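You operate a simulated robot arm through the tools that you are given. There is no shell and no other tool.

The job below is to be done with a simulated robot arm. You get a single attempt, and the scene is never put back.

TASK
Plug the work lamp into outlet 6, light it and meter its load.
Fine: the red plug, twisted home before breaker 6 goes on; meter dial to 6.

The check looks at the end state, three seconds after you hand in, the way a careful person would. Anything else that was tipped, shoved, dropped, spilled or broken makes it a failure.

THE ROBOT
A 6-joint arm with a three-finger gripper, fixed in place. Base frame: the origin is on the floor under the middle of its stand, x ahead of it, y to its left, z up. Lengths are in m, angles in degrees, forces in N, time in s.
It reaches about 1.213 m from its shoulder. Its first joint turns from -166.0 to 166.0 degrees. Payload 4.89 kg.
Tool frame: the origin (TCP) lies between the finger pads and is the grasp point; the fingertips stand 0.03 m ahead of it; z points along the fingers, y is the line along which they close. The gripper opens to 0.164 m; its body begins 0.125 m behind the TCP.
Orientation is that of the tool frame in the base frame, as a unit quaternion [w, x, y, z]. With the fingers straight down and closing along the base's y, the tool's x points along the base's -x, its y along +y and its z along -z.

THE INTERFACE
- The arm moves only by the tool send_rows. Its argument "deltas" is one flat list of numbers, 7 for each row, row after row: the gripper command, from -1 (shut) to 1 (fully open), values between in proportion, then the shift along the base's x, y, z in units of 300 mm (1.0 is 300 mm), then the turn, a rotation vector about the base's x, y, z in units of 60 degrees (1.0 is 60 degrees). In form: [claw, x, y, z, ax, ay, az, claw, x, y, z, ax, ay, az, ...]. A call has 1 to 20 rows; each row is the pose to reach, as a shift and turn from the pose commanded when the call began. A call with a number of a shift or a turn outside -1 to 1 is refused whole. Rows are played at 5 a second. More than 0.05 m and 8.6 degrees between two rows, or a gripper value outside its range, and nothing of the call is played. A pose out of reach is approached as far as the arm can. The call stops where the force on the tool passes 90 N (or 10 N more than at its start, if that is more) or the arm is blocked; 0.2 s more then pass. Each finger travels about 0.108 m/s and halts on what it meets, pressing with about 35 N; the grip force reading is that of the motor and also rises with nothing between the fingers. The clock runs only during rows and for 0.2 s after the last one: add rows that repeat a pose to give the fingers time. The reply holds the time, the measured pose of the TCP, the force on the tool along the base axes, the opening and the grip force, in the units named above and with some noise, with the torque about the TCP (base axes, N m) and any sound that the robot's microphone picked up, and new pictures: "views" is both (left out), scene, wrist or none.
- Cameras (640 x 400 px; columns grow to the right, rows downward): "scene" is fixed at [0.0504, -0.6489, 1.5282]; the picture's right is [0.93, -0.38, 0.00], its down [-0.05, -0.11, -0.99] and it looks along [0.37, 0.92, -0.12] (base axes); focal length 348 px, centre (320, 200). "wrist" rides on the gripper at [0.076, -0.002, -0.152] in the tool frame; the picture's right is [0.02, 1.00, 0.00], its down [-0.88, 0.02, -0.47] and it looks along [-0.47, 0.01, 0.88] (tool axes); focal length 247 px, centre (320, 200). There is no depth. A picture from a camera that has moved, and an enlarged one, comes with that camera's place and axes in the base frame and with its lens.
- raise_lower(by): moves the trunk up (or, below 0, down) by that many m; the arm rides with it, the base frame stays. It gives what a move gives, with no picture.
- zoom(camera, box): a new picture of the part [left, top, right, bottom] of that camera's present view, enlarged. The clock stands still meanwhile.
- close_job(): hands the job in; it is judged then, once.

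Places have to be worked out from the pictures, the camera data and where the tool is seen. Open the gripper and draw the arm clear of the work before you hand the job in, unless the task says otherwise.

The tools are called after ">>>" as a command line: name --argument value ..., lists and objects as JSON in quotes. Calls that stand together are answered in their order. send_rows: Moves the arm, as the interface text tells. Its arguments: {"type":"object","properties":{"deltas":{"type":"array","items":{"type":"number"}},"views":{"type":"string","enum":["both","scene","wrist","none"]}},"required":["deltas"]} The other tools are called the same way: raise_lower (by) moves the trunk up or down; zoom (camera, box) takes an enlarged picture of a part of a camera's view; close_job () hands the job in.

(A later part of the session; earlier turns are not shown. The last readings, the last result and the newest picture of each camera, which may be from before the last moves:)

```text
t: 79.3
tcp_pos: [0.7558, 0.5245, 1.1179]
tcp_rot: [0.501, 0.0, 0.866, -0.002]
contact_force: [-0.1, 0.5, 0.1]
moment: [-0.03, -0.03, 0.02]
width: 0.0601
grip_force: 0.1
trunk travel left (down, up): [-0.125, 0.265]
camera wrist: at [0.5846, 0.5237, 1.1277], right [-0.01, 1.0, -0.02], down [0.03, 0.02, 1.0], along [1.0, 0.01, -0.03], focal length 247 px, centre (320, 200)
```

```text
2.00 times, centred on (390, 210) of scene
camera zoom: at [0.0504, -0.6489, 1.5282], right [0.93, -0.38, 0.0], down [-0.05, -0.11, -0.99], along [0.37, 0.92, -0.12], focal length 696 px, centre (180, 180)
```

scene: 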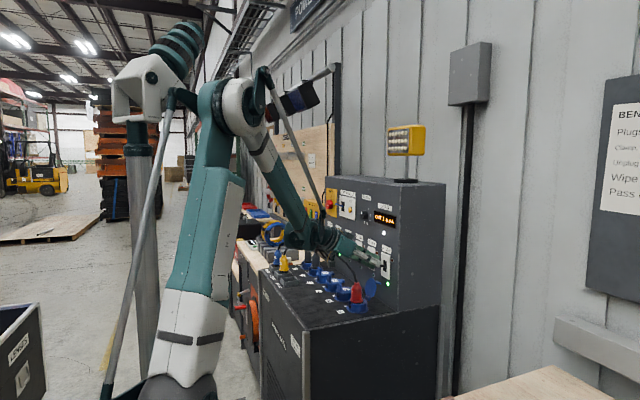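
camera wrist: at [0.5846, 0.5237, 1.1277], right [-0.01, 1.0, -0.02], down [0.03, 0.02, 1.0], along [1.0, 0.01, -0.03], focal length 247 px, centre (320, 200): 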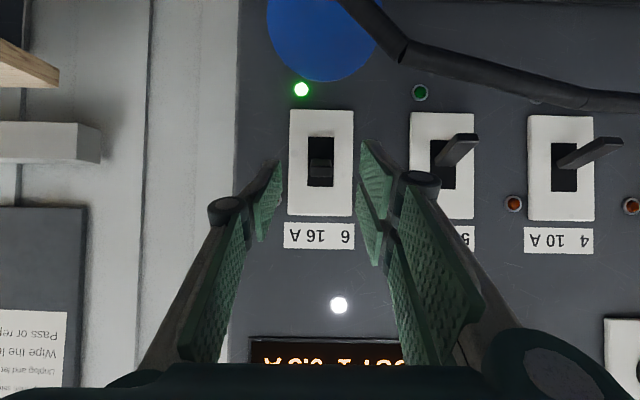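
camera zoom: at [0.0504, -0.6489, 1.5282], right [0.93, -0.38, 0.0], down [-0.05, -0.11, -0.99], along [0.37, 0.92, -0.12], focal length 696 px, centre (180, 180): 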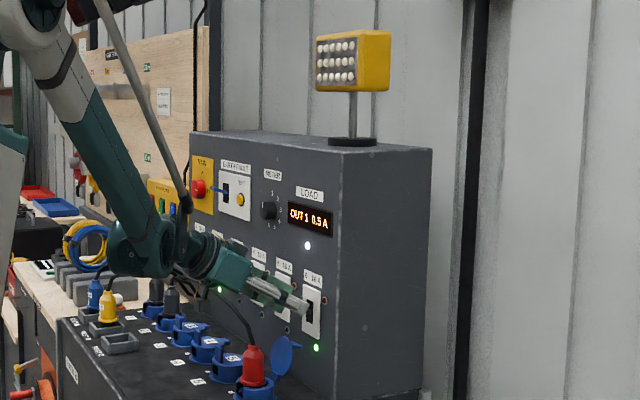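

Breaker 6 holds on. I check whether the work lamp is actually lit and compare lever 6 with the on-levers 1–2.

>>> zoom --camera "scene" --box '[380, 115, 430, 165]'

>>> zoom --camera "scene" --box '[315, 110, 445, 280]'

>>> zoom --camera "scene" --box '[365, 235, 405, 290]'

```text
8.00 times, centred on (405, 140) of scene
camera zoom: at [0.0504, -0.6489, 1.5282], right [0.93, -0.38, 0.0], down [-0.05, -0.11, -0.99], along [0.37, 0.92, -0.12], focal length 2782 px, centre (-360, 680)
```

zoom: 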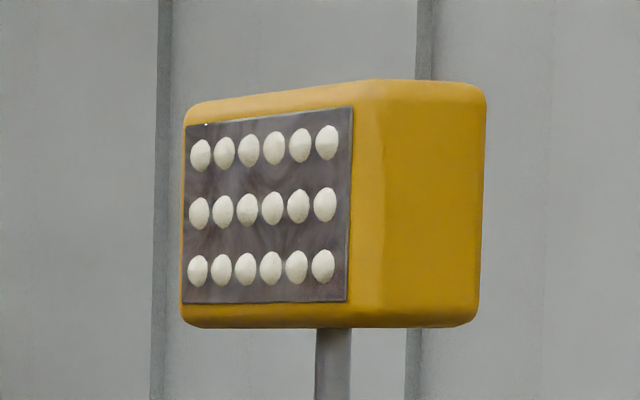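

```text
2.35 times, centred on (380, 195) of scene
camera zoom: at [0.0504, -0.6489, 1.5282], right [0.93, -0.38, 0.0], down [-0.05, -0.11, -0.99], along [0.37, 0.92, -0.12], focal length 818 px, centre (179, 212)
```

zoom: 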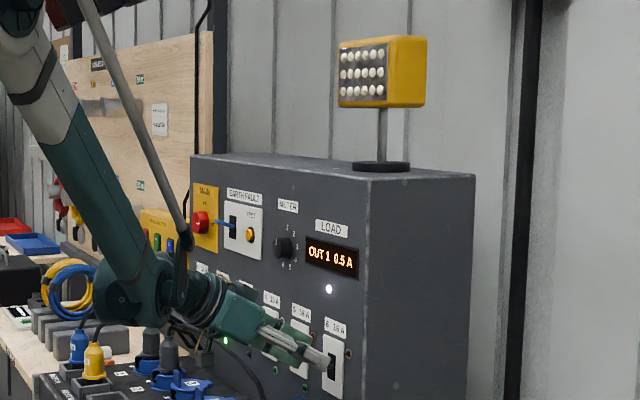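

```text
7.27 times, centred on (385, 262) of scene
camera zoom: at [0.0504, -0.6489, 1.5282], right [0.93, -0.38, 0.0], down [-0.05, -0.11, -0.99], along [0.37, 0.92, -0.12], focal length 2529 px, centre (-153, -254)
```

zoom: 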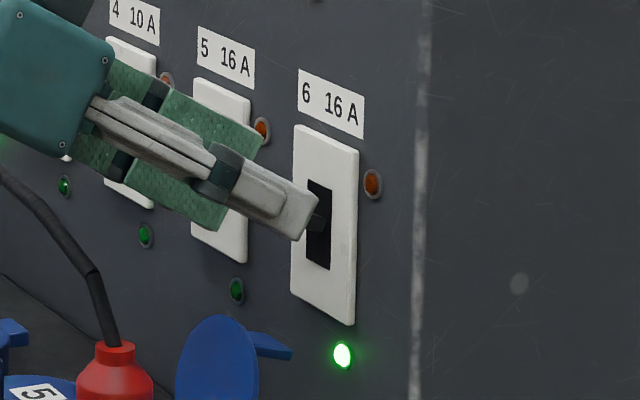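

The lamp's bulbs don't look lit yet, although outlet 6 is live. Before going on I want a closer look at the plug's seating angle and depth versus plugs 1–2, so I withdraw from the breaker along the tool axis.

>>> send_rows --deltas '[-0.268, -0.08, 0, 0.05, 0, 0, 0, -0.268, -0.2, 0, 0.12, 0, 0, 0, -0.268, -0.32, 0, 0.2, 0, 0, 0, -0.268, -0.42, 0, 0.3, 0, 0, 0, -0.268, -0.5, 0, 0.4, 0, 0.08, 0, -0.268, -0.54, 0, 0.46, 0, 0.2, 0, -0.268, -0.56, 0, 0.5, 0, 0.32, 0, -0.268, -0.58, 0, 0.5, 0, 0.44, 0, -0.268, -0.58, 0, 0.5, 0, 0.44, 0]' --views "both"

>>> zoom --camera "wrist" --box '[240, 30, 440, 180]'

>>> zoom --camera "scene" --box '[345, 195, 415, 310]'

```text
t: 81.3
tcp_pos: [0.5825, 0.524, 1.2685]
tcp_rot: [0.288, -0.001, 0.958, -0.001]
contact_force: [-0.2, 0.4, 0.1]
moment: [0.01, -0.03, 0.01]
width: 0.0603
grip_force: 0.0
trunk travel left (down, up): [-0.125, 0.265]
camera wrist: at [0.4326, 0.5237, 1.3525], right [-0.02, 1.0, -0.01], down [0.47, 0.02, 0.88], along [0.88, 0.01, -0.47], focal length 247 px, centre (320, 200)
```

scene: 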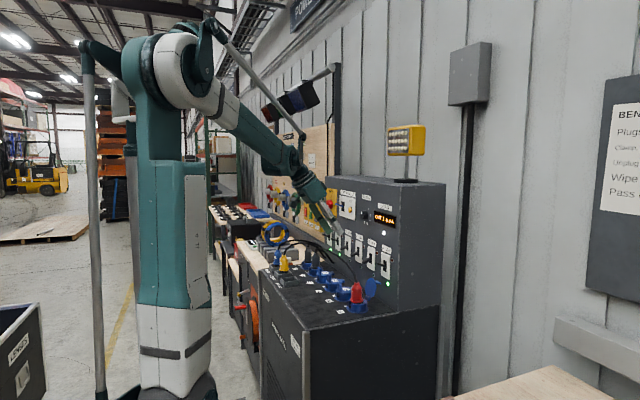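
wrist: 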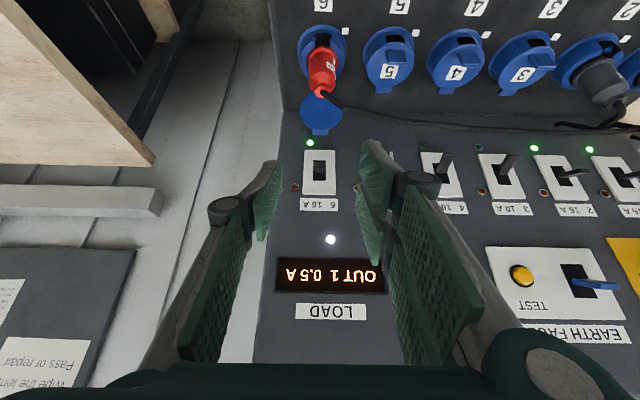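

```text
2.67 times, centred on (340, 105) of wrist
camera zoom: at [0.4326, 0.5237, 1.3525], right [-0.02, 1.0, -0.01], down [0.47, 0.02, 0.88], along [0.88, 0.01, -0.47], focal length 659 px, centre (267, 453)
```

zoom: 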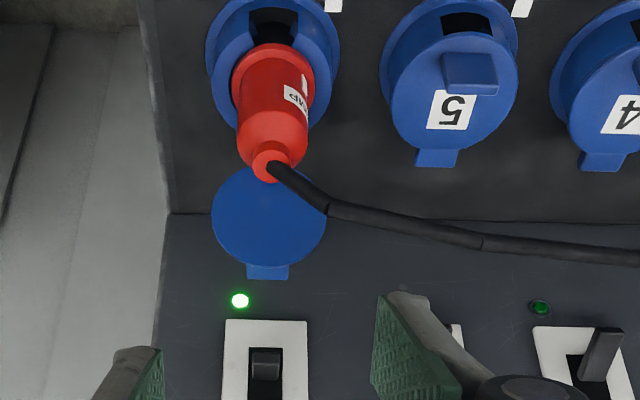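

```text
3.48 times, centred on (380, 252) of scene
camera zoom: at [0.0504, -0.6489, 1.5282], right [0.93, -0.38, 0.0], down [-0.05, -0.11, -0.99], along [0.37, 0.92, -0.12], focal length 1210 px, centre (111, 17)
```

zoom: 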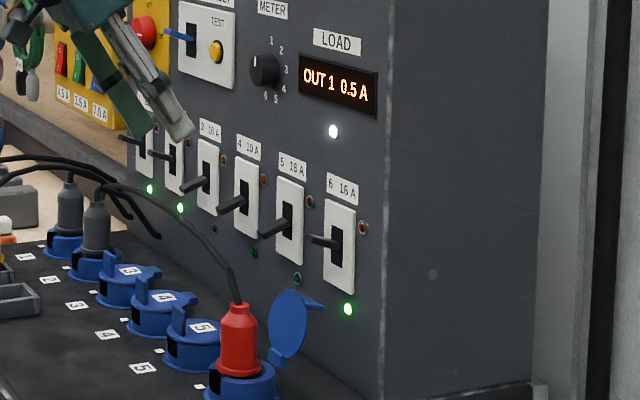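

Lever 6 matches the on-levers. I compare plug 6's rotation with plugs 1 and 2 in this view.

>>> zoom --camera "wrist" --box '[280, 20, 380, 110]'

>>> zoom --camera "wrist" --box '[540, 20, 640, 120]'

>>> zoom --camera "scene" --box '[380, 115, 430, 165]'

```text
4.44 times, centred on (330, 65) of wrist
camera zoom: at [0.4326, 0.5237, 1.3525], right [-0.02, 1.0, -0.01], down [0.47, 0.02, 0.88], along [0.88, 0.01, -0.47], focal length 1098 px, centre (276, 800)
```

zoom: 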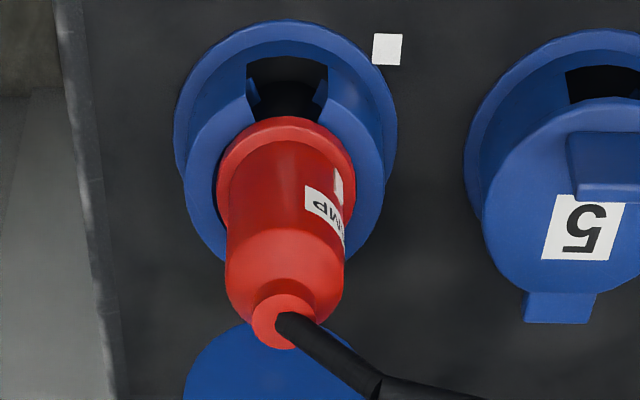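

```text
4.00 times, centred on (590, 70) of wrist
camera zoom: at [0.4326, 0.5237, 1.3525], right [-0.02, 1.0, -0.01], down [0.47, 0.02, 0.88], along [0.88, 0.01, -0.47], focal length 988 px, centre (-760, 720)
```

zoom: 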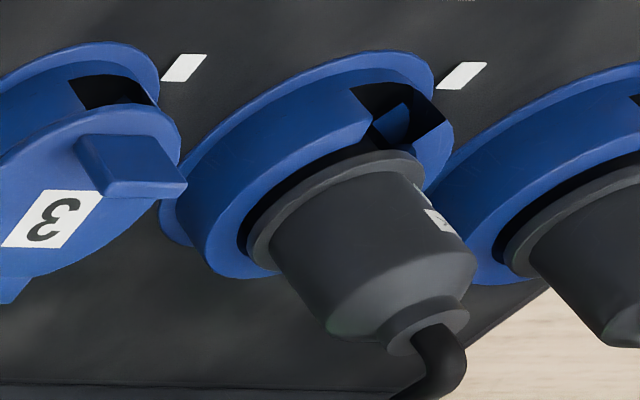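

```text
8.00 times, centred on (405, 140) of scene
camera zoom: at [0.0504, -0.6489, 1.5282], right [0.93, -0.38, 0.0], down [-0.05, -0.11, -0.99], along [0.37, 0.92, -0.12], focal length 2782 px, centre (-360, 680)
```

zoom: 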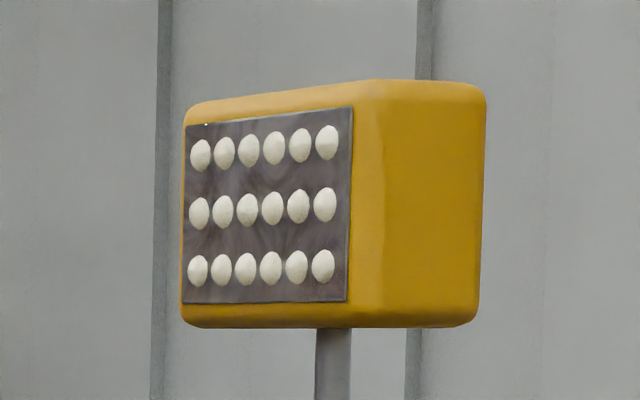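

Lit or not is unclear, and the red plug's label looks turned ~60° rather than 45°, so I want a better look. I move the camera to the side (toward larger y), where it faces the plug's mark directly and also sees plugs 1–2.

>>> send_rows --deltas '[0, -0.02, 0.1, 0, 0, 0.07, 0, 0.4, -0.05, 0.22, 0, 0, 0.14, 0, 0.8, -0.08, 0.34, 0, 0, 0.21, 0, 1, -0.11, 0.46, 0, 0, 0.28, 0, 1, -0.14, 0.58, 0, 0, 0.35, 0, 1, -0.17, 0.7, -0.02, 0, 0.42, 0, 1, -0.19, 0.82, -0.04, 0, 0.49, 0, 1, -0.208, 0.92, -0.06, 0, 0.558, 0, 1, -0.208, 0.92, -0.06, 0, 0.558, 0]' --views "wrist"

>>> zoom --camera "wrist" --box '[80, 110, 240, 250]'

>>> zoom --camera "wrist" --box '[400, 130, 560, 270]'

```text
t: 83.3
tcp_pos: [0.5191, 0.8014, 1.2476]
tcp_rot: [0.0, -0.002, 1.0, 0.0]
contact_force: [0.7, 1.4, 0.4]
moment: [-0.13, 0.09, 0.0]
width: 0.164
grip_force: 0.0
trunk travel left (down, up): [-0.125, 0.265]
camera wrist: at [0.4421, 0.8004, 1.4009], right [-0.02, 1.0, 0.0], down [0.88, 0.02, 0.47], along [0.47, 0.01, -0.88], focal length 247 px, centre (320, 200)
```

wrist: 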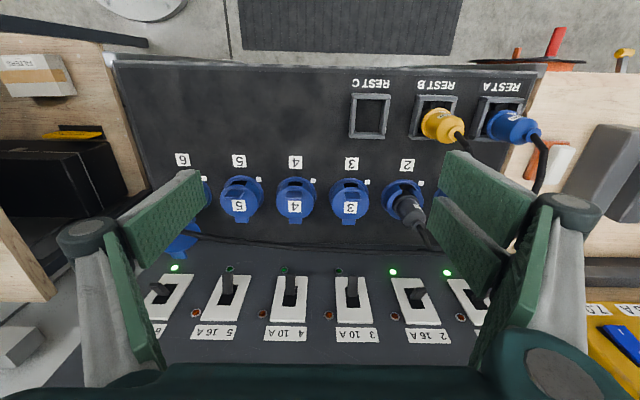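

```text
2.86 times, centred on (160, 180) of wrist
camera zoom: at [0.4421, 0.8004, 1.4009], right [-0.02, 1.0, 0.0], down [0.88, 0.02, 0.47], along [0.47, 0.01, -0.88], focal length 706 px, centre (777, 257)
```

zoom: 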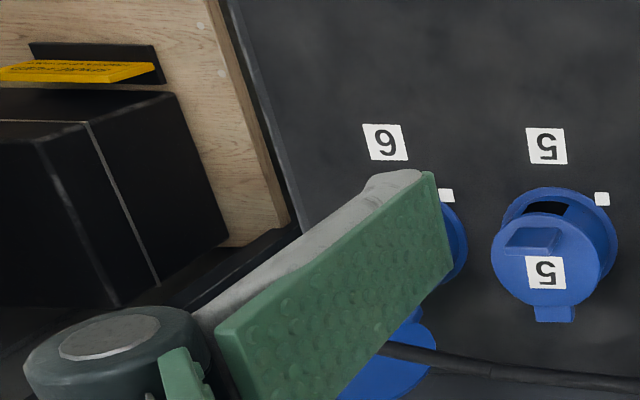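

```text
2.86 times, centred on (480, 200) of wrist
camera zoom: at [0.4421, 0.8004, 1.4009], right [-0.02, 1.0, 0.0], down [0.88, 0.02, 0.47], along [0.47, 0.01, -0.88], focal length 706 px, centre (-137, 200)
```

zoom: 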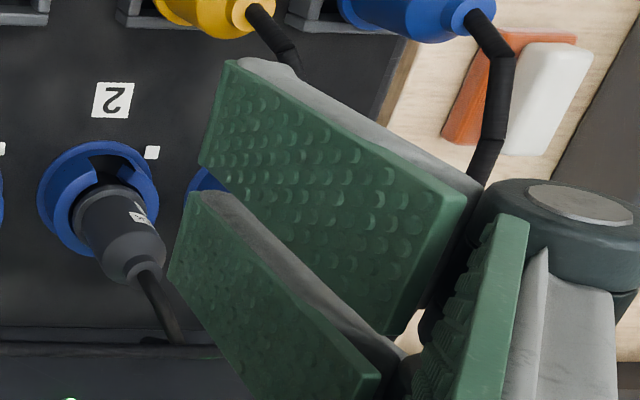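

The fingers block plug 6; I narrow the gripper in place for a clear view, and enlarge plug 2.

>>> send_rows --deltas '[0, 0, 0.1, 0, 0, 0, 0, -0.6, 0, 0.2, 0, 0, 0, 0, -1, 0, 0.2, 0, 0, 0, 0, -1, 0, 0.2, 0, 0, 0, 0]' --views "wrist"

>>> zoom --camera "wrist" --box '[120, 140, 220, 250]'

>>> zoom --camera "wrist" --box '[340, 150, 480, 270]'

```text
t: 84.3
tcp_pos: [0.5204, 0.8602, 1.2496]
tcp_rot: [0.001, 0.0, 1.0, -0.001]
contact_force: [0.8, 0.3, -0.4]
moment: [-0.1, 0.02, -0.02]
width: 0.0002
grip_force: 34.5
trunk travel left (down, up): [-0.125, 0.265]
camera wrist: at [0.4418, 0.8603, 1.4018], right [-0.02, 1.0, 0.0], down [0.88, 0.02, 0.47], along [0.47, 0.01, -0.88], focal length 247 px, centre (320, 200)
```

wrist: 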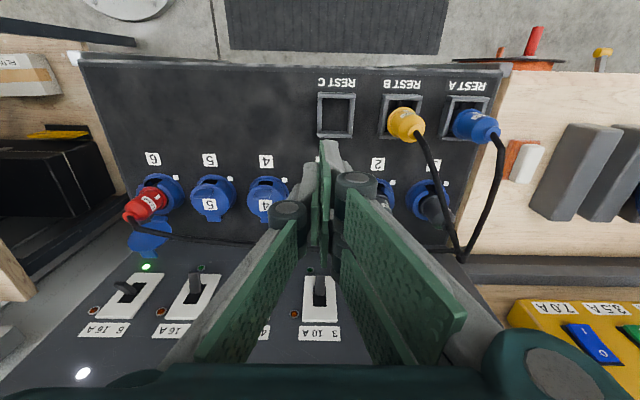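

```text
3.64 times, centred on (170, 195) of wrist
camera zoom: at [0.4418, 0.8603, 1.4018], right [-0.02, 1.0, 0.0], down [0.88, 0.02, 0.47], along [0.47, 0.01, -0.88], focal length 898 px, centre (866, 218)
```

zoom: 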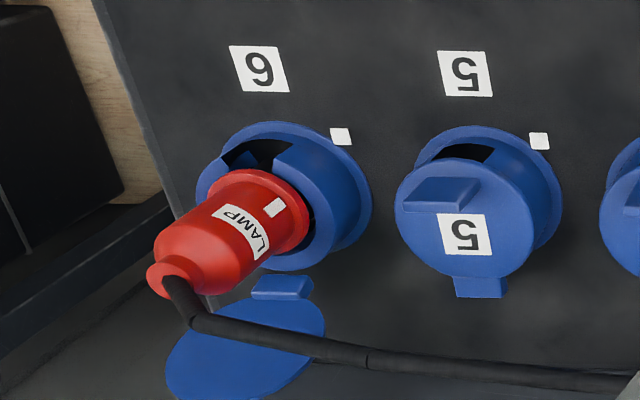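

```text
3.33 times, centred on (410, 210) of wrist
camera zoom: at [0.4418, 0.8603, 1.4018], right [-0.02, 1.0, 0.0], down [0.88, 0.02, 0.47], along [0.47, 0.01, -0.88], focal length 823 px, centre (20, 167)
```

zoom: 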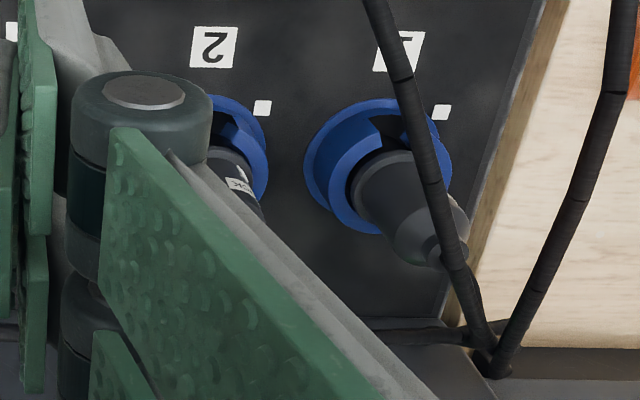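

Now the camera faces the red plug's mark nearly head-on. I enlarge further to judge its direction against the bench mark.

>>> zoom --camera "wrist" --box '[118, 165, 188, 225]'

>>> zoom --camera "wrist" --box '[405, 165, 475, 235]'

>>> zoom --camera "scene" --box '[370, 110, 440, 180]'

```text
6.67 times, centred on (153, 195) of wrist
camera zoom: at [0.4418, 0.8603, 1.4018], right [-0.02, 1.0, 0.0], down [0.88, 0.02, 0.47], along [0.47, 0.01, -0.88], focal length 1646 px, centre (1433, 233)
```

zoom: 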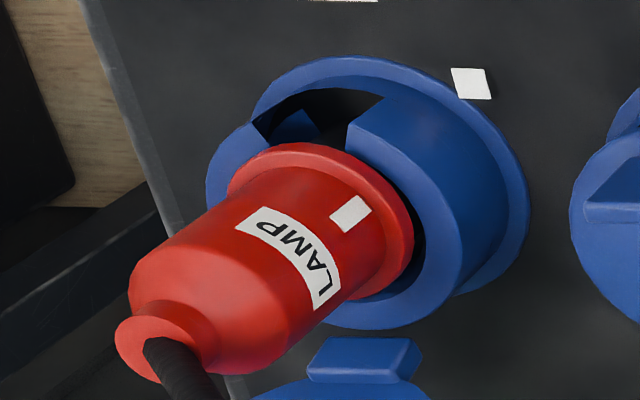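

```text
5.71 times, centred on (440, 200) of wrist
camera zoom: at [0.4418, 0.8603, 1.4018], right [-0.02, 1.0, 0.0], down [0.88, 0.02, 0.47], along [0.47, 0.01, -0.88], focal length 1411 px, centre (-366, 200)
```

zoom: 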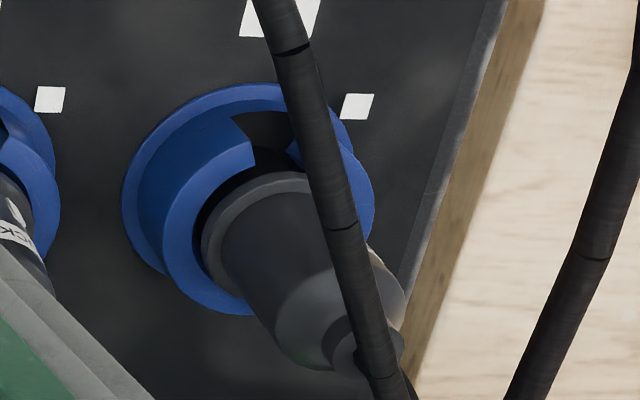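

```text
5.71 times, centred on (405, 145) of scene
camera zoom: at [0.0504, -0.6489, 1.5282], right [0.93, -0.38, 0.0], down [-0.05, -0.11, -0.99], along [0.37, 0.92, -0.12], focal length 1987 px, centre (-166, 514)
```

zoom: 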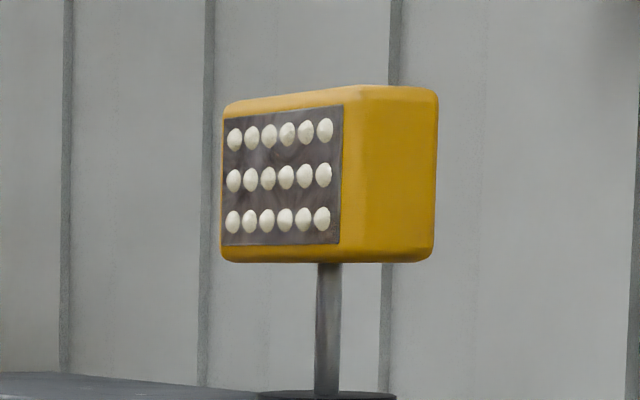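

In this view the red plug's mark points to about 117°, i.e. turned ~60° from the slot, somewhat past the bench mark (≈134°). To know what "home" means I look at the marks of the already-connected plugs 2 and 1 from a better side.

>>> send_rows --deltas '[-1, 0, 0.12, 0, 0, 0, 0, -1, 0, 0.24, 0, 0, 0, 0, -1, -0.02, 0.36, 0, 0, 0, 0, -1, -0.03, 0.48, 0, 0, 0, 0, -1, -0.03, 0.48, 0, 0, 0, 0]' --views "wrist"

>>> zoom --camera "wrist" --box '[230, 140, 330, 240]'

>>> zoom --camera "wrist" --box '[310, 140, 430, 250]'

```text
t: 85.5
tcp_pos: [0.5081, 1.0052, 1.2478]
tcp_rot: [0.0, -0.001, 1.0, -0.001]
contact_force: [-1.0, 0.5, -0.8]
moment: [-0.13, 0.02, 0.01]
width: 0.0
grip_force: 34.6
trunk travel left (down, up): [-0.125, 0.265]
camera wrist: at [0.4323, 1.0049, 1.4008], right [-0.02, 1.0, 0.0], down [0.88, 0.02, 0.47], along [0.47, 0.01, -0.88], focal length 247 px, centre (320, 200)
```

wrist: 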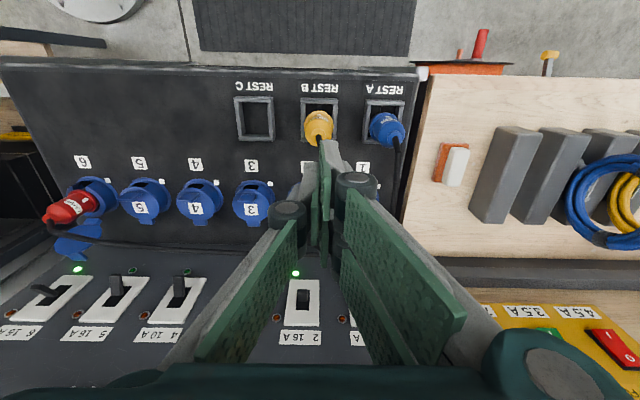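

```text
4.00 times, centred on (280, 190) of wrist
camera zoom: at [0.4323, 1.0049, 1.4008], right [-0.02, 1.0, 0.0], down [0.88, 0.02, 0.47], along [0.47, 0.01, -0.88], focal length 988 px, centre (480, 240)
```

zoom: 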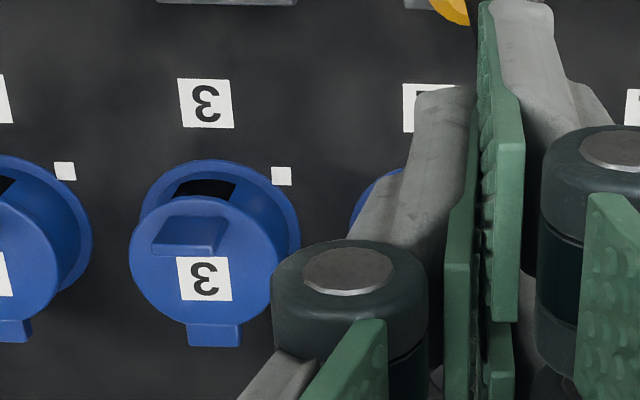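

```text
3.64 times, centred on (370, 195) of wrist
camera zoom: at [0.4323, 1.0049, 1.4008], right [-0.02, 1.0, 0.0], down [0.88, 0.02, 0.47], along [0.47, 0.01, -0.88], focal length 898 px, centre (138, 218)
```

zoom: 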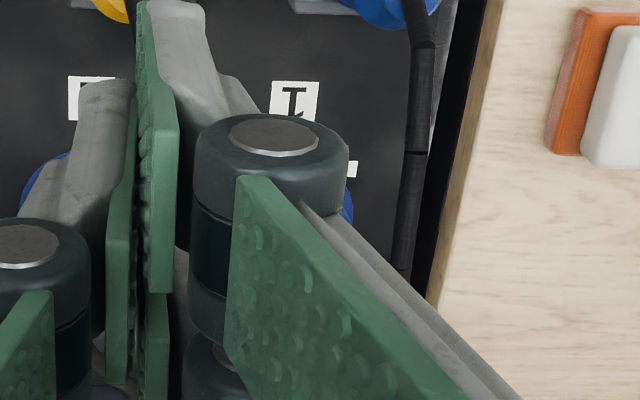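

The shut fingers block the view; I open them so the plugs show between.

>>> send_rows --deltas '[0, 0, 0, 0, 0, 0, 0, 0.6, 0, 0, 0, 0, 0, 0, 0.8, 0, 0, 0, 0, 0, 0, 0.8, 0, 0, 0, 0, 0, 0]' --views "wrist"

>>> zoom --camera "wrist" --box '[265, 150, 365, 240]'

>>> zoom --camera "wrist" --box '[330, 150, 430, 240]'

```text
t: 86.5
tcp_pos: [0.5093, 1.0043, 1.2493]
tcp_rot: [0.001, -0.001, 1.0, -0.001]
contact_force: [-1.0, 0.3, -0.1]
moment: [0.0, -0.01, 0.04]
width: 0.1476
grip_force: 0.0
trunk travel left (down, up): [-0.125, 0.265]
camera wrist: at [0.4323, 1.0038, 1.4017], right [-0.02, 1.0, 0.0], down [0.88, 0.02, 0.47], along [0.47, 0.01, -0.88], focal length 247 px, centre (320, 200)
```

wrist: 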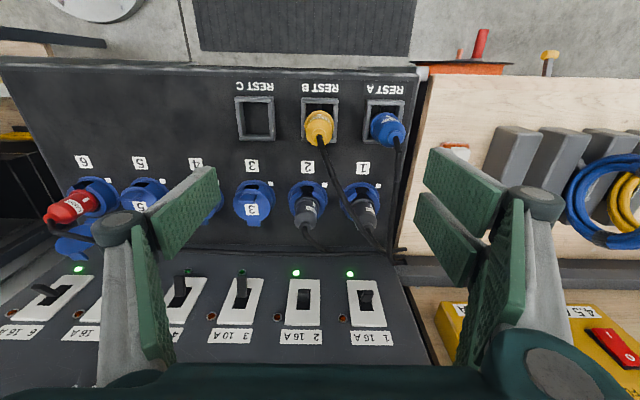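

```text
4.44 times, centred on (315, 195) of wrist
camera zoom: at [0.4323, 1.0038, 1.4017], right [-0.02, 1.0, 0.0], down [0.88, 0.02, 0.47], along [0.47, 0.01, -0.88], focal length 1098 px, centre (342, 222)
```

zoom: 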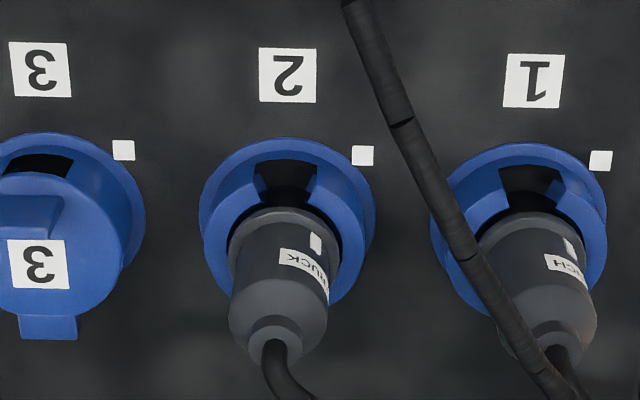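

```text
4.44 times, centred on (380, 195) of wrist
camera zoom: at [0.4323, 1.0038, 1.4017], right [-0.02, 1.0, 0.0], down [0.88, 0.02, 0.47], along [0.47, 0.01, -0.88], focal length 1098 px, centre (53, 222)
```

zoom: 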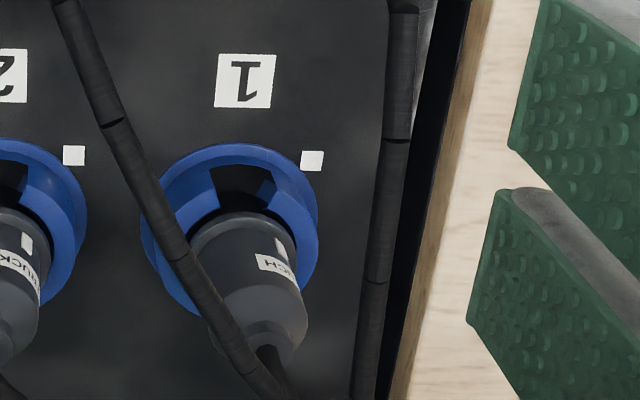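

Plugs 1 and 2 have their marks exactly on their bench marks (135°), so home is 45°; mine was over-turned by ~18°, which explains the unlit lamp. I'll switch breaker 6 off again first, correct the twist dead, then switch on; I start moving back toward breaker 6.

>>> send_rows --deltas '[0.5, 0, -0.12, 0, 0, 0, 0, 0, 0.02, -0.25, 0, 0, -0.1, 0, -0.5, 0.05, -0.38, 0, 0, -0.22, 0, -1, 0.08, -0.51, 0, 0, -0.34, 0, -1, 0.12, -0.64, 0, 0, -0.46, 0, -1, 0.16, -0.77, 0, 0, -0.58, 0, -1, 0.2, -0.9, 0, 0, -0.7, 0, -1, 0.24, -1.0, 0, 0, -0.82, 0, -1, 0.27, -1.0, 0, 0, -0.92, 0, -1, 0.3, -1.0, 0, 0, -1.0, 0]' --views "none"

>>> send_rows --deltas '[-1, 0.05, -0.13, 0, 0, 0, 0, -1, 0.1, -0.26, 0, 0, 0, 0, -1, 0.16, -0.4, -0.03, 0, 0, 0, -1, 0.24, -0.52, -0.06, 0, 0, 0, -1, 0.32, -0.58, -0.1, 0, 0, 0, -1, 0.4, -0.59, -0.15, 0, 0, 0, -1, 0.4, -0.59, -0.15, 0, 0, 0]' --views "both"

>>> zoom --camera "wrist" --box '[220, 20, 420, 200]'

```text
t: 88.9
tcp_pos: [0.62, 0.6665, 1.2523]
tcp_rot: [0.5, 0.015, 0.866, -0.009]
contact_force: [6.9, -3.9, 0.2]
moment: [0.3, 0.53, 0.47]
width: 0.0001
grip_force: 35.5
trunk travel left (down, up): [-0.125, 0.265]
stopped in row 10: the arm was blocked; the commanded pose is now the measured one
```

```text
t: 90.5
tcp_pos: [0.7283, 0.5023, 1.2089]
tcp_rot: [0.501, 0.009, 0.865, -0.007]
contact_force: [-1.1, -0.3, -0.2]
moment: [0.0, 0.01, -0.02]
width: 0.0002
grip_force: 35.0
trunk travel left (down, up): [-0.125, 0.265]
camera wrist: at [0.5585, 0.5049, 1.2173], right [0.01, 1.0, -0.02], down [0.03, 0.02, 1.0], along [1.0, -0.01, -0.03], focal length 247 px, centre (320, 200)
```

scene: 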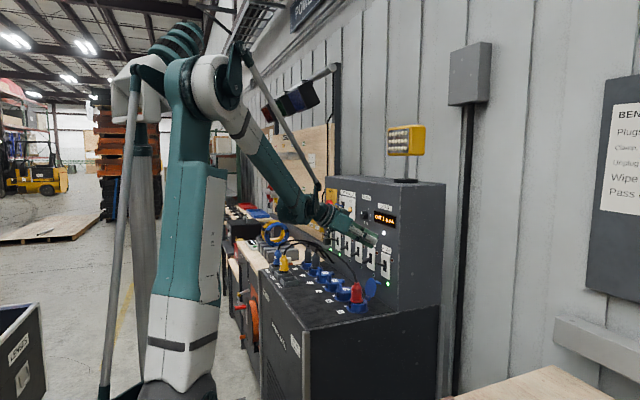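
wrist: 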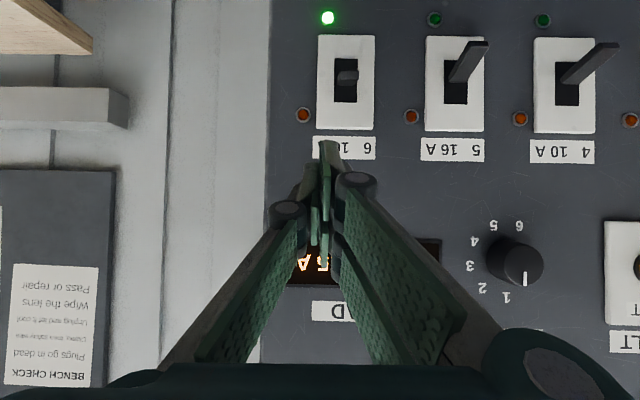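

```text
2.22 times, centred on (320, 110) of wrist
camera zoom: at [0.5585, 0.5049, 1.2173], right [0.01, 1.0, -0.02], down [0.03, 0.02, 1.0], along [1.0, -0.01, -0.03], focal length 549 px, centre (320, 400)
```

zoom: 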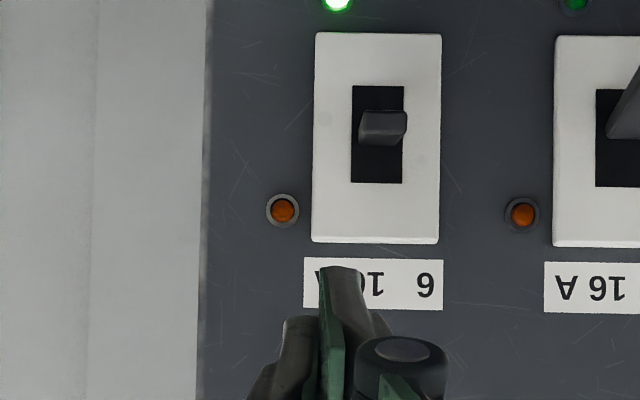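

The first of those moves reported "blocked" near its end without notable force (likely a posture limit); the arm has since moved on freely. I check that nothing in the scene was disturbed.

>>> zoom --camera "scene" --box '[250, 100, 450, 300]'

>>> zoom --camera "scene" --box '[200, 180, 340, 300]'

>>> zoom --camera "wrist" --box '[380, 180, 640, 380]'

```text
2.00 times, centred on (350, 200) of scene
camera zoom: at [0.0504, -0.6489, 1.5282], right [0.93, -0.38, 0.0], down [-0.05, -0.11, -0.99], along [0.37, 0.92, -0.12], focal length 696 px, centre (260, 200)
```

zoom: 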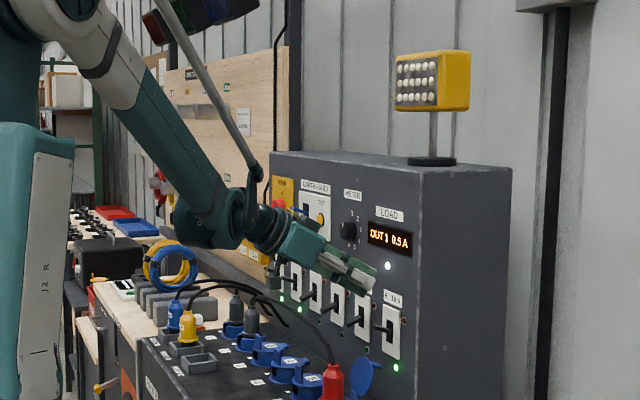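

```text
3.33 times, centred on (270, 240) of scene
camera zoom: at [0.0504, -0.6489, 1.5282], right [0.93, -0.38, 0.0], down [-0.05, -0.11, -0.99], along [0.37, 0.92, -0.12], focal length 1159 px, centre (487, 67)
```

zoom: 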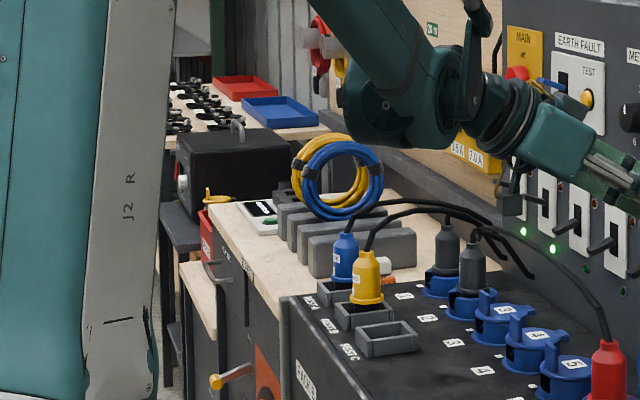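

```text
2.00 times, centred on (510, 280) of wrist
camera zoom: at [0.5585, 0.5049, 1.2173], right [0.01, 1.0, -0.02], down [0.03, 0.02, 1.0], along [1.0, -0.01, -0.03], focal length 494 px, centre (-60, 40)
```

zoom: 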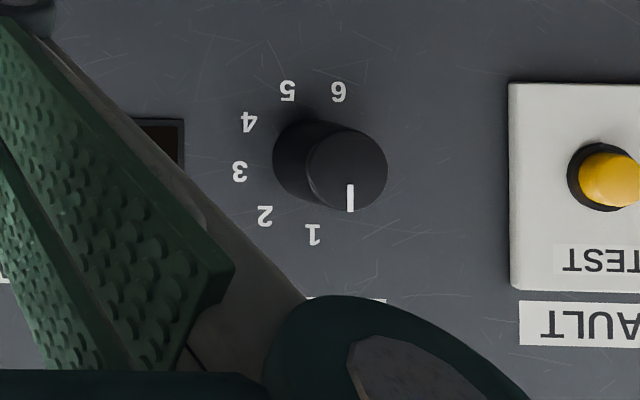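

All else is undisturbed (dial still at 1). I place the shut fingertips just above lever 6 and push it down to switch breaker 6 off.

>>> send_rows --deltas '[-1, 0.02, 0.06, -0.04, 0.003, 0.0027, 0.0216, -1, 0.06, 0.082, -0.08, 0.003, 0.0027, 0.0216, -1, 0.092, 0.082, -0.1, 0.003, 0.0027, 0.0216, -1, 0.092, 0.082, -0.16, 0.003, 0.0027, 0.0216, -1, 0.092, 0.082, -0.2, 0.003, 0.0027, 0.0216, -1, 0.092, 0.082, -0.24, 0.003, 0.0027, 0.0216, -1, 0.092, 0.082, -0.28, 0.003, 0.0027, 0.0216, -1, 0.092, 0.082, -0.31, 0.003, 0.0027, 0.0216, -1, 0.092, 0.082, -0.31, 0.003, 0.0027, 0.0216]' --views "both"

>>> zoom --camera "wrist" --box '[220, 50, 420, 230]'

>>> zoom --camera "scene" --box '[350, 225, 410, 300]'

```text
t: 92.5
tcp_pos: [0.7547, 0.5267, 1.1184]
tcp_rot: [0.501, 0.0, 0.865, 0.0]
contact_force: [-32.7, 1.5, 8.7]
moment: [-0.03, 0.5, 0.0]
width: 0.006
grip_force: 45.2
trunk travel left (down, up): [-0.125, 0.265]
camera wrist: at [0.5836, 0.526, 1.1273], right [-0.01, 1.0, -0.02], down [0.03, 0.02, 1.0], along [1.0, 0.01, -0.03], focal length 247 px, centre (320, 200)
```

scene: 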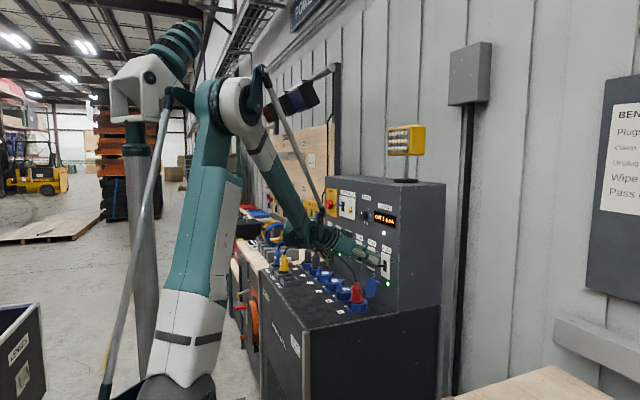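
wrist: 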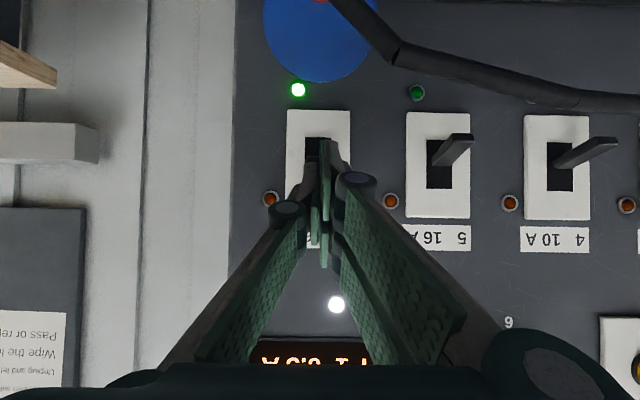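

```text
2.22 times, centred on (320, 140) of wrist
camera zoom: at [0.5836, 0.526, 1.1273], right [-0.01, 1.0, -0.02], down [0.03, 0.02, 1.0], along [1.0, 0.01, -0.03], focal length 549 px, centre (320, 333)
```

zoom: 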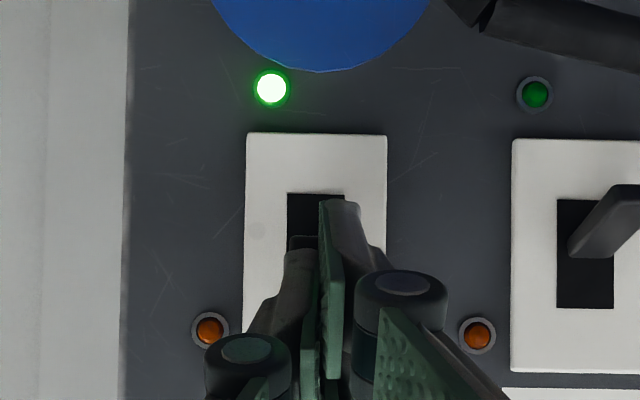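

```text
5.33 times, centred on (380, 262) of scene
camera zoom: at [0.0504, -0.6489, 1.5282], right [0.93, -0.38, 0.0], down [-0.05, -0.11, -0.99], along [0.37, 0.92, -0.12], focal length 1855 px, centre (0, -133)
```

zoom: 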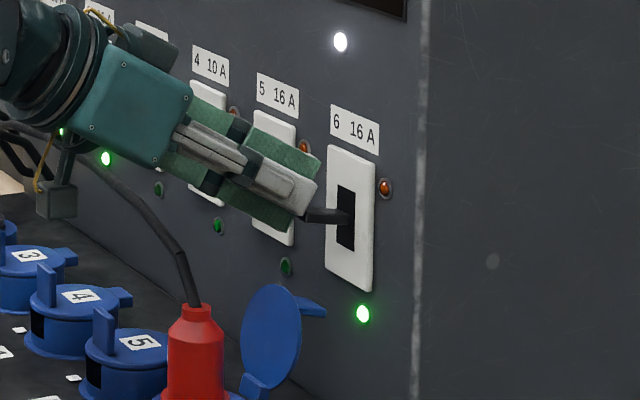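

The shut fingertips only pressed on the lever's end (33 N in x) without turning it. I back off, open, and straddle it again to lower it by pinching as before.

>>> send_rows --deltas '[-1, -0.08, 0, 0.02, 0, 0, 0, -0.268, -0.16, 0, 0.02, 0, 0, 0, -0.268, -0.16, 0, 0.0, 0, 0, 0, -0.268, -0.1, 0, 0.0, 0, 0, 0, -0.268, -0.04, 0, 0.0, 0, 0, 0, -0.268, 0.003, 0, 0.0, 0, 0, 0, -0.268, 0.003, 0, 0.0, 0, 0, 0]' --views "wrist"

>>> zoom --camera "wrist" --box '[220, 50, 420, 230]'

```text
t: 94.1
tcp_pos: [0.7574, 0.527, 1.1165]
tcp_rot: [0.5, 0.0, 0.866, 0.0]
contact_force: [0.1, 0.8, -0.5]
moment: [-0.04, -0.06, -0.01]
width: 0.0598
grip_force: 0.1
trunk travel left (down, up): [-0.125, 0.265]
camera wrist: at [0.5876, 0.5252, 1.1264], right [-0.01, 1.0, -0.02], down [0.03, 0.02, 1.0], along [1.0, 0.01, -0.03], focal length 247 px, centre (320, 200)
```

wrist: 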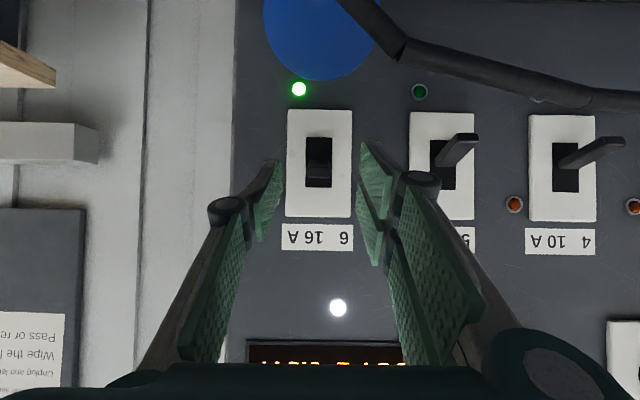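

```text
2.22 times, centred on (320, 140) of wrist
camera zoom: at [0.5876, 0.5252, 1.1264], right [-0.01, 1.0, -0.02], down [0.03, 0.02, 1.0], along [1.0, 0.01, -0.03], focal length 549 px, centre (320, 333)
```

zoom: 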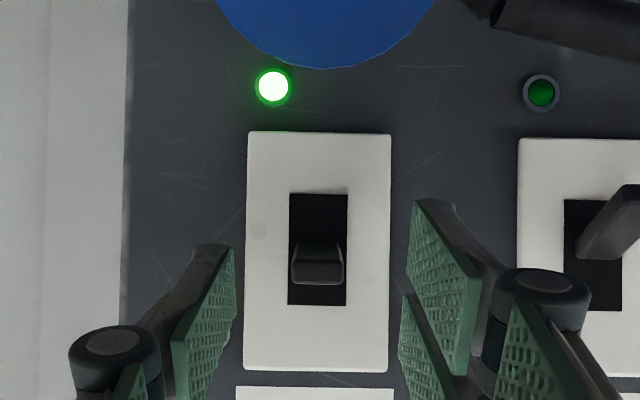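

Straddled again. I close on the lever and lower it to the off position.

>>> send_rows --deltas '[-0.6, 0, 0, 0, 0, 0, 0, -1, 0, 0, 0, 0, 0, 0, -1, 0, 0, 0, 0, 0, 0, -1, -0.003, 0, -0.02, 0, 0, 0, -1, -0.005, 0, -0.04, 0, 0, 0, -1, -0.005, 0, -0.06, 0, 0, 0, -1, -0.004, 0, -0.08, 0, 0, 0, -1, -0.002, 0, -0.1, 0, 0, 0, -1, 0, 0, -0.118, 0, 0, 0, -1, 0, 0, -0.118, 0, 0, 0]' --views "wrist"

>>> zoom --camera "wrist" --box '[220, 50, 420, 230]'

```text
t: 96.3
tcp_pos: [0.757, 0.5255, 1.0821]
tcp_rot: [0.501, 0.0, 0.866, 0.001]
contact_force: [-5.2, -12.0, 28.0]
moment: [-0.14, -1.74, -0.19]
width: 0.0176
grip_force: 45.6
trunk travel left (down, up): [-0.125, 0.265]
camera wrist: at [0.5858, 0.5243, 1.092], right [-0.01, 1.0, -0.02], down [0.03, 0.02, 1.0], along [1.0, 0.01, -0.03], focal length 247 px, centre (320, 200)
```

wrist: 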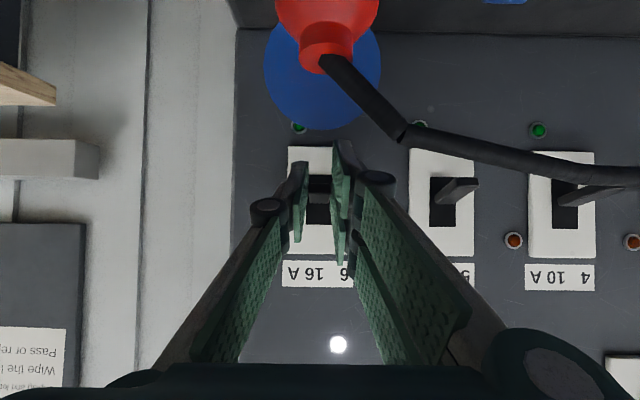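

```text
2.22 times, centred on (320, 140) of wrist
camera zoom: at [0.5858, 0.5243, 1.092], right [-0.01, 1.0, -0.02], down [0.03, 0.02, 1.0], along [1.0, 0.01, -0.03], focal length 549 px, centre (320, 333)
```

zoom: 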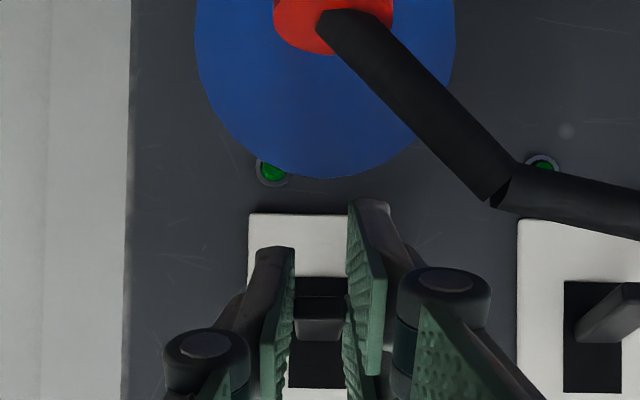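

Breaker 6 is off (its green lamp is dark). I release the lever, withdraw, and return to a vertical tool posture at yaw +30° near plug 6.

>>> send_rows --deltas '[-0.6, 0, 0, 0, 0, 0, 0, -0.268, 0, 0, 0, 0, 0, 0, -0.268, -0.1, 0, 0.05, 0, 0, 0, -0.268, -0.22, 0, 0.12, 0, 0, 0, -0.268, -0.34, 0, 0.2, 0, 0, 0, -0.2, -0.42, 0, 0.3, -0.029, 0.1085, 0.0503, 0, -0.46, 0, 0.38, -0.058, 0.217, 0.1007, 0, -0.48, 0, 0.42, -0.087, 0.3254, 0.151, 0, -0.48, 0, 0.42, -0.1163, 0.4339, 0.2013, 0, -0.48, 0, 0.42, -0.1453, 0.5424, 0.2517, 0, -0.48, 0, 0.42, -0.1744, 0.6509, 0.302, 0, -0.48, 0, 0.42, -0.2035, 0.7593, 0.3523, 0, -0.48, 0, 0.42, -0.2325, 0.8678, 0.4027, 0, -0.48, 0, 0.42, -0.2616, 0.9763, 0.453, 0, -0.48, 0, 0.42, -0.2616, 0.9763, 0.453]' --views "both"

>>> zoom --camera "wrist" --box '[240, 90, 440, 290]'

>>> zoom --camera "scene" --box '[340, 195, 410, 315]'

```text
t: 99.5
tcp_pos: [0.6143, 0.5258, 1.2066]
tcp_rot: [0.0, -0.26, 0.966, 0.001]
contact_force: [0.7, 0.4, -1.0]
moment: [-0.06, 0.06, 0.0]
width: 0.0822
grip_force: 0.1
trunk travel left (down, up): [-0.125, 0.265]
camera wrist: at [0.548, 0.488, 1.359], right [-0.52, 0.85, 0.0], down [0.75, 0.46, 0.47], along [0.4, 0.25, -0.88], focal length 247 px, centre (320, 200)
```

scene: 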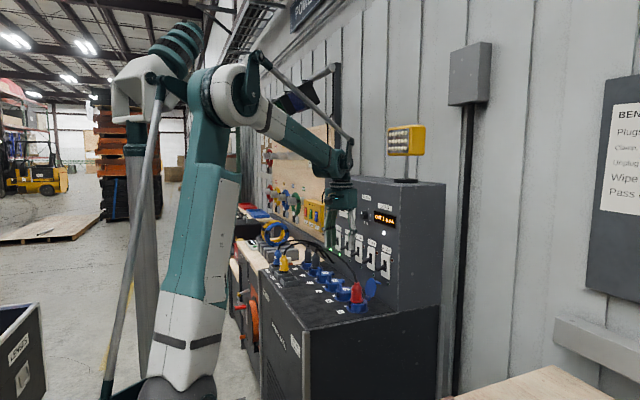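
wrist: 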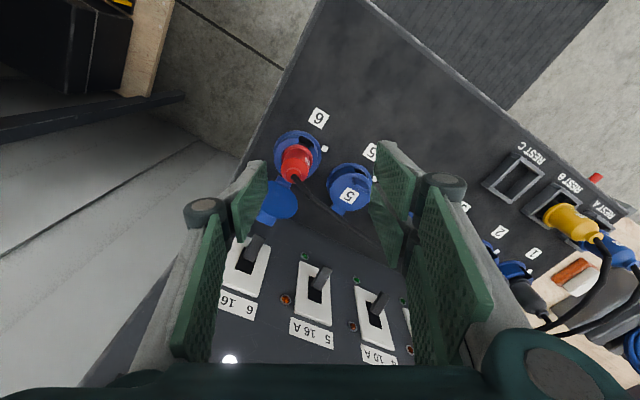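

```text
2.00 times, centred on (340, 190) of wrist
camera zoom: at [0.548, 0.488, 1.359], right [-0.52, 0.85, 0.0], down [0.75, 0.46, 0.47], along [0.4, 0.25, -0.88], focal length 494 px, centre (280, 220)
```

zoom: 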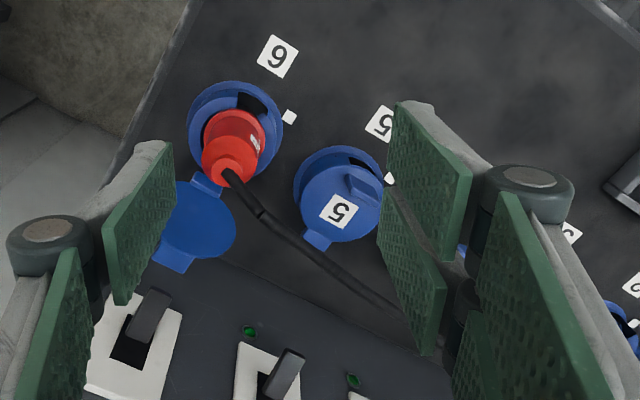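

```text
3.33 times, centred on (375, 255) of scene
camera zoom: at [0.0504, -0.6489, 1.5282], right [0.93, -0.38, 0.0], down [-0.05, -0.11, -0.99], along [0.37, 0.92, -0.12], focal length 1159 px, centre (137, 17)
```

zoom: 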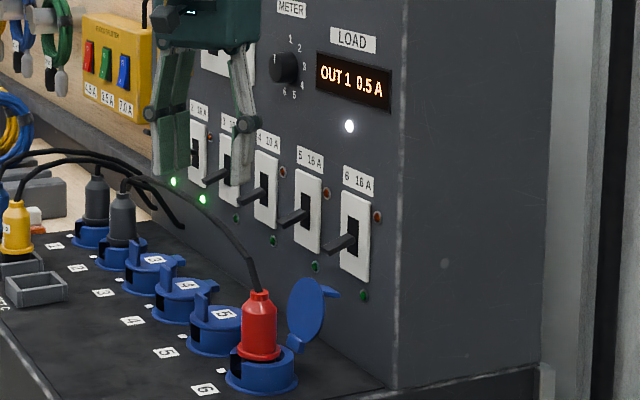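

Breaker 6 is off. I zoom on plug 6 to measure its mark versus the bench mark from this angle.

>>> zoom --camera "wrist" --box '[265, 125, 335, 195]'

```text
5.71 times, centred on (300, 160) of wrist
camera zoom: at [0.548, 0.488, 1.359], right [-0.52, 0.85, 0.0], down [0.75, 0.46, 0.47], along [0.4, 0.25, -0.88], focal length 1411 px, centre (434, 429)
```

zoom: 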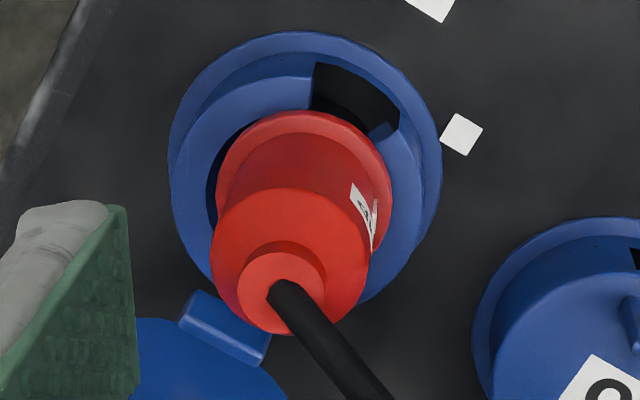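

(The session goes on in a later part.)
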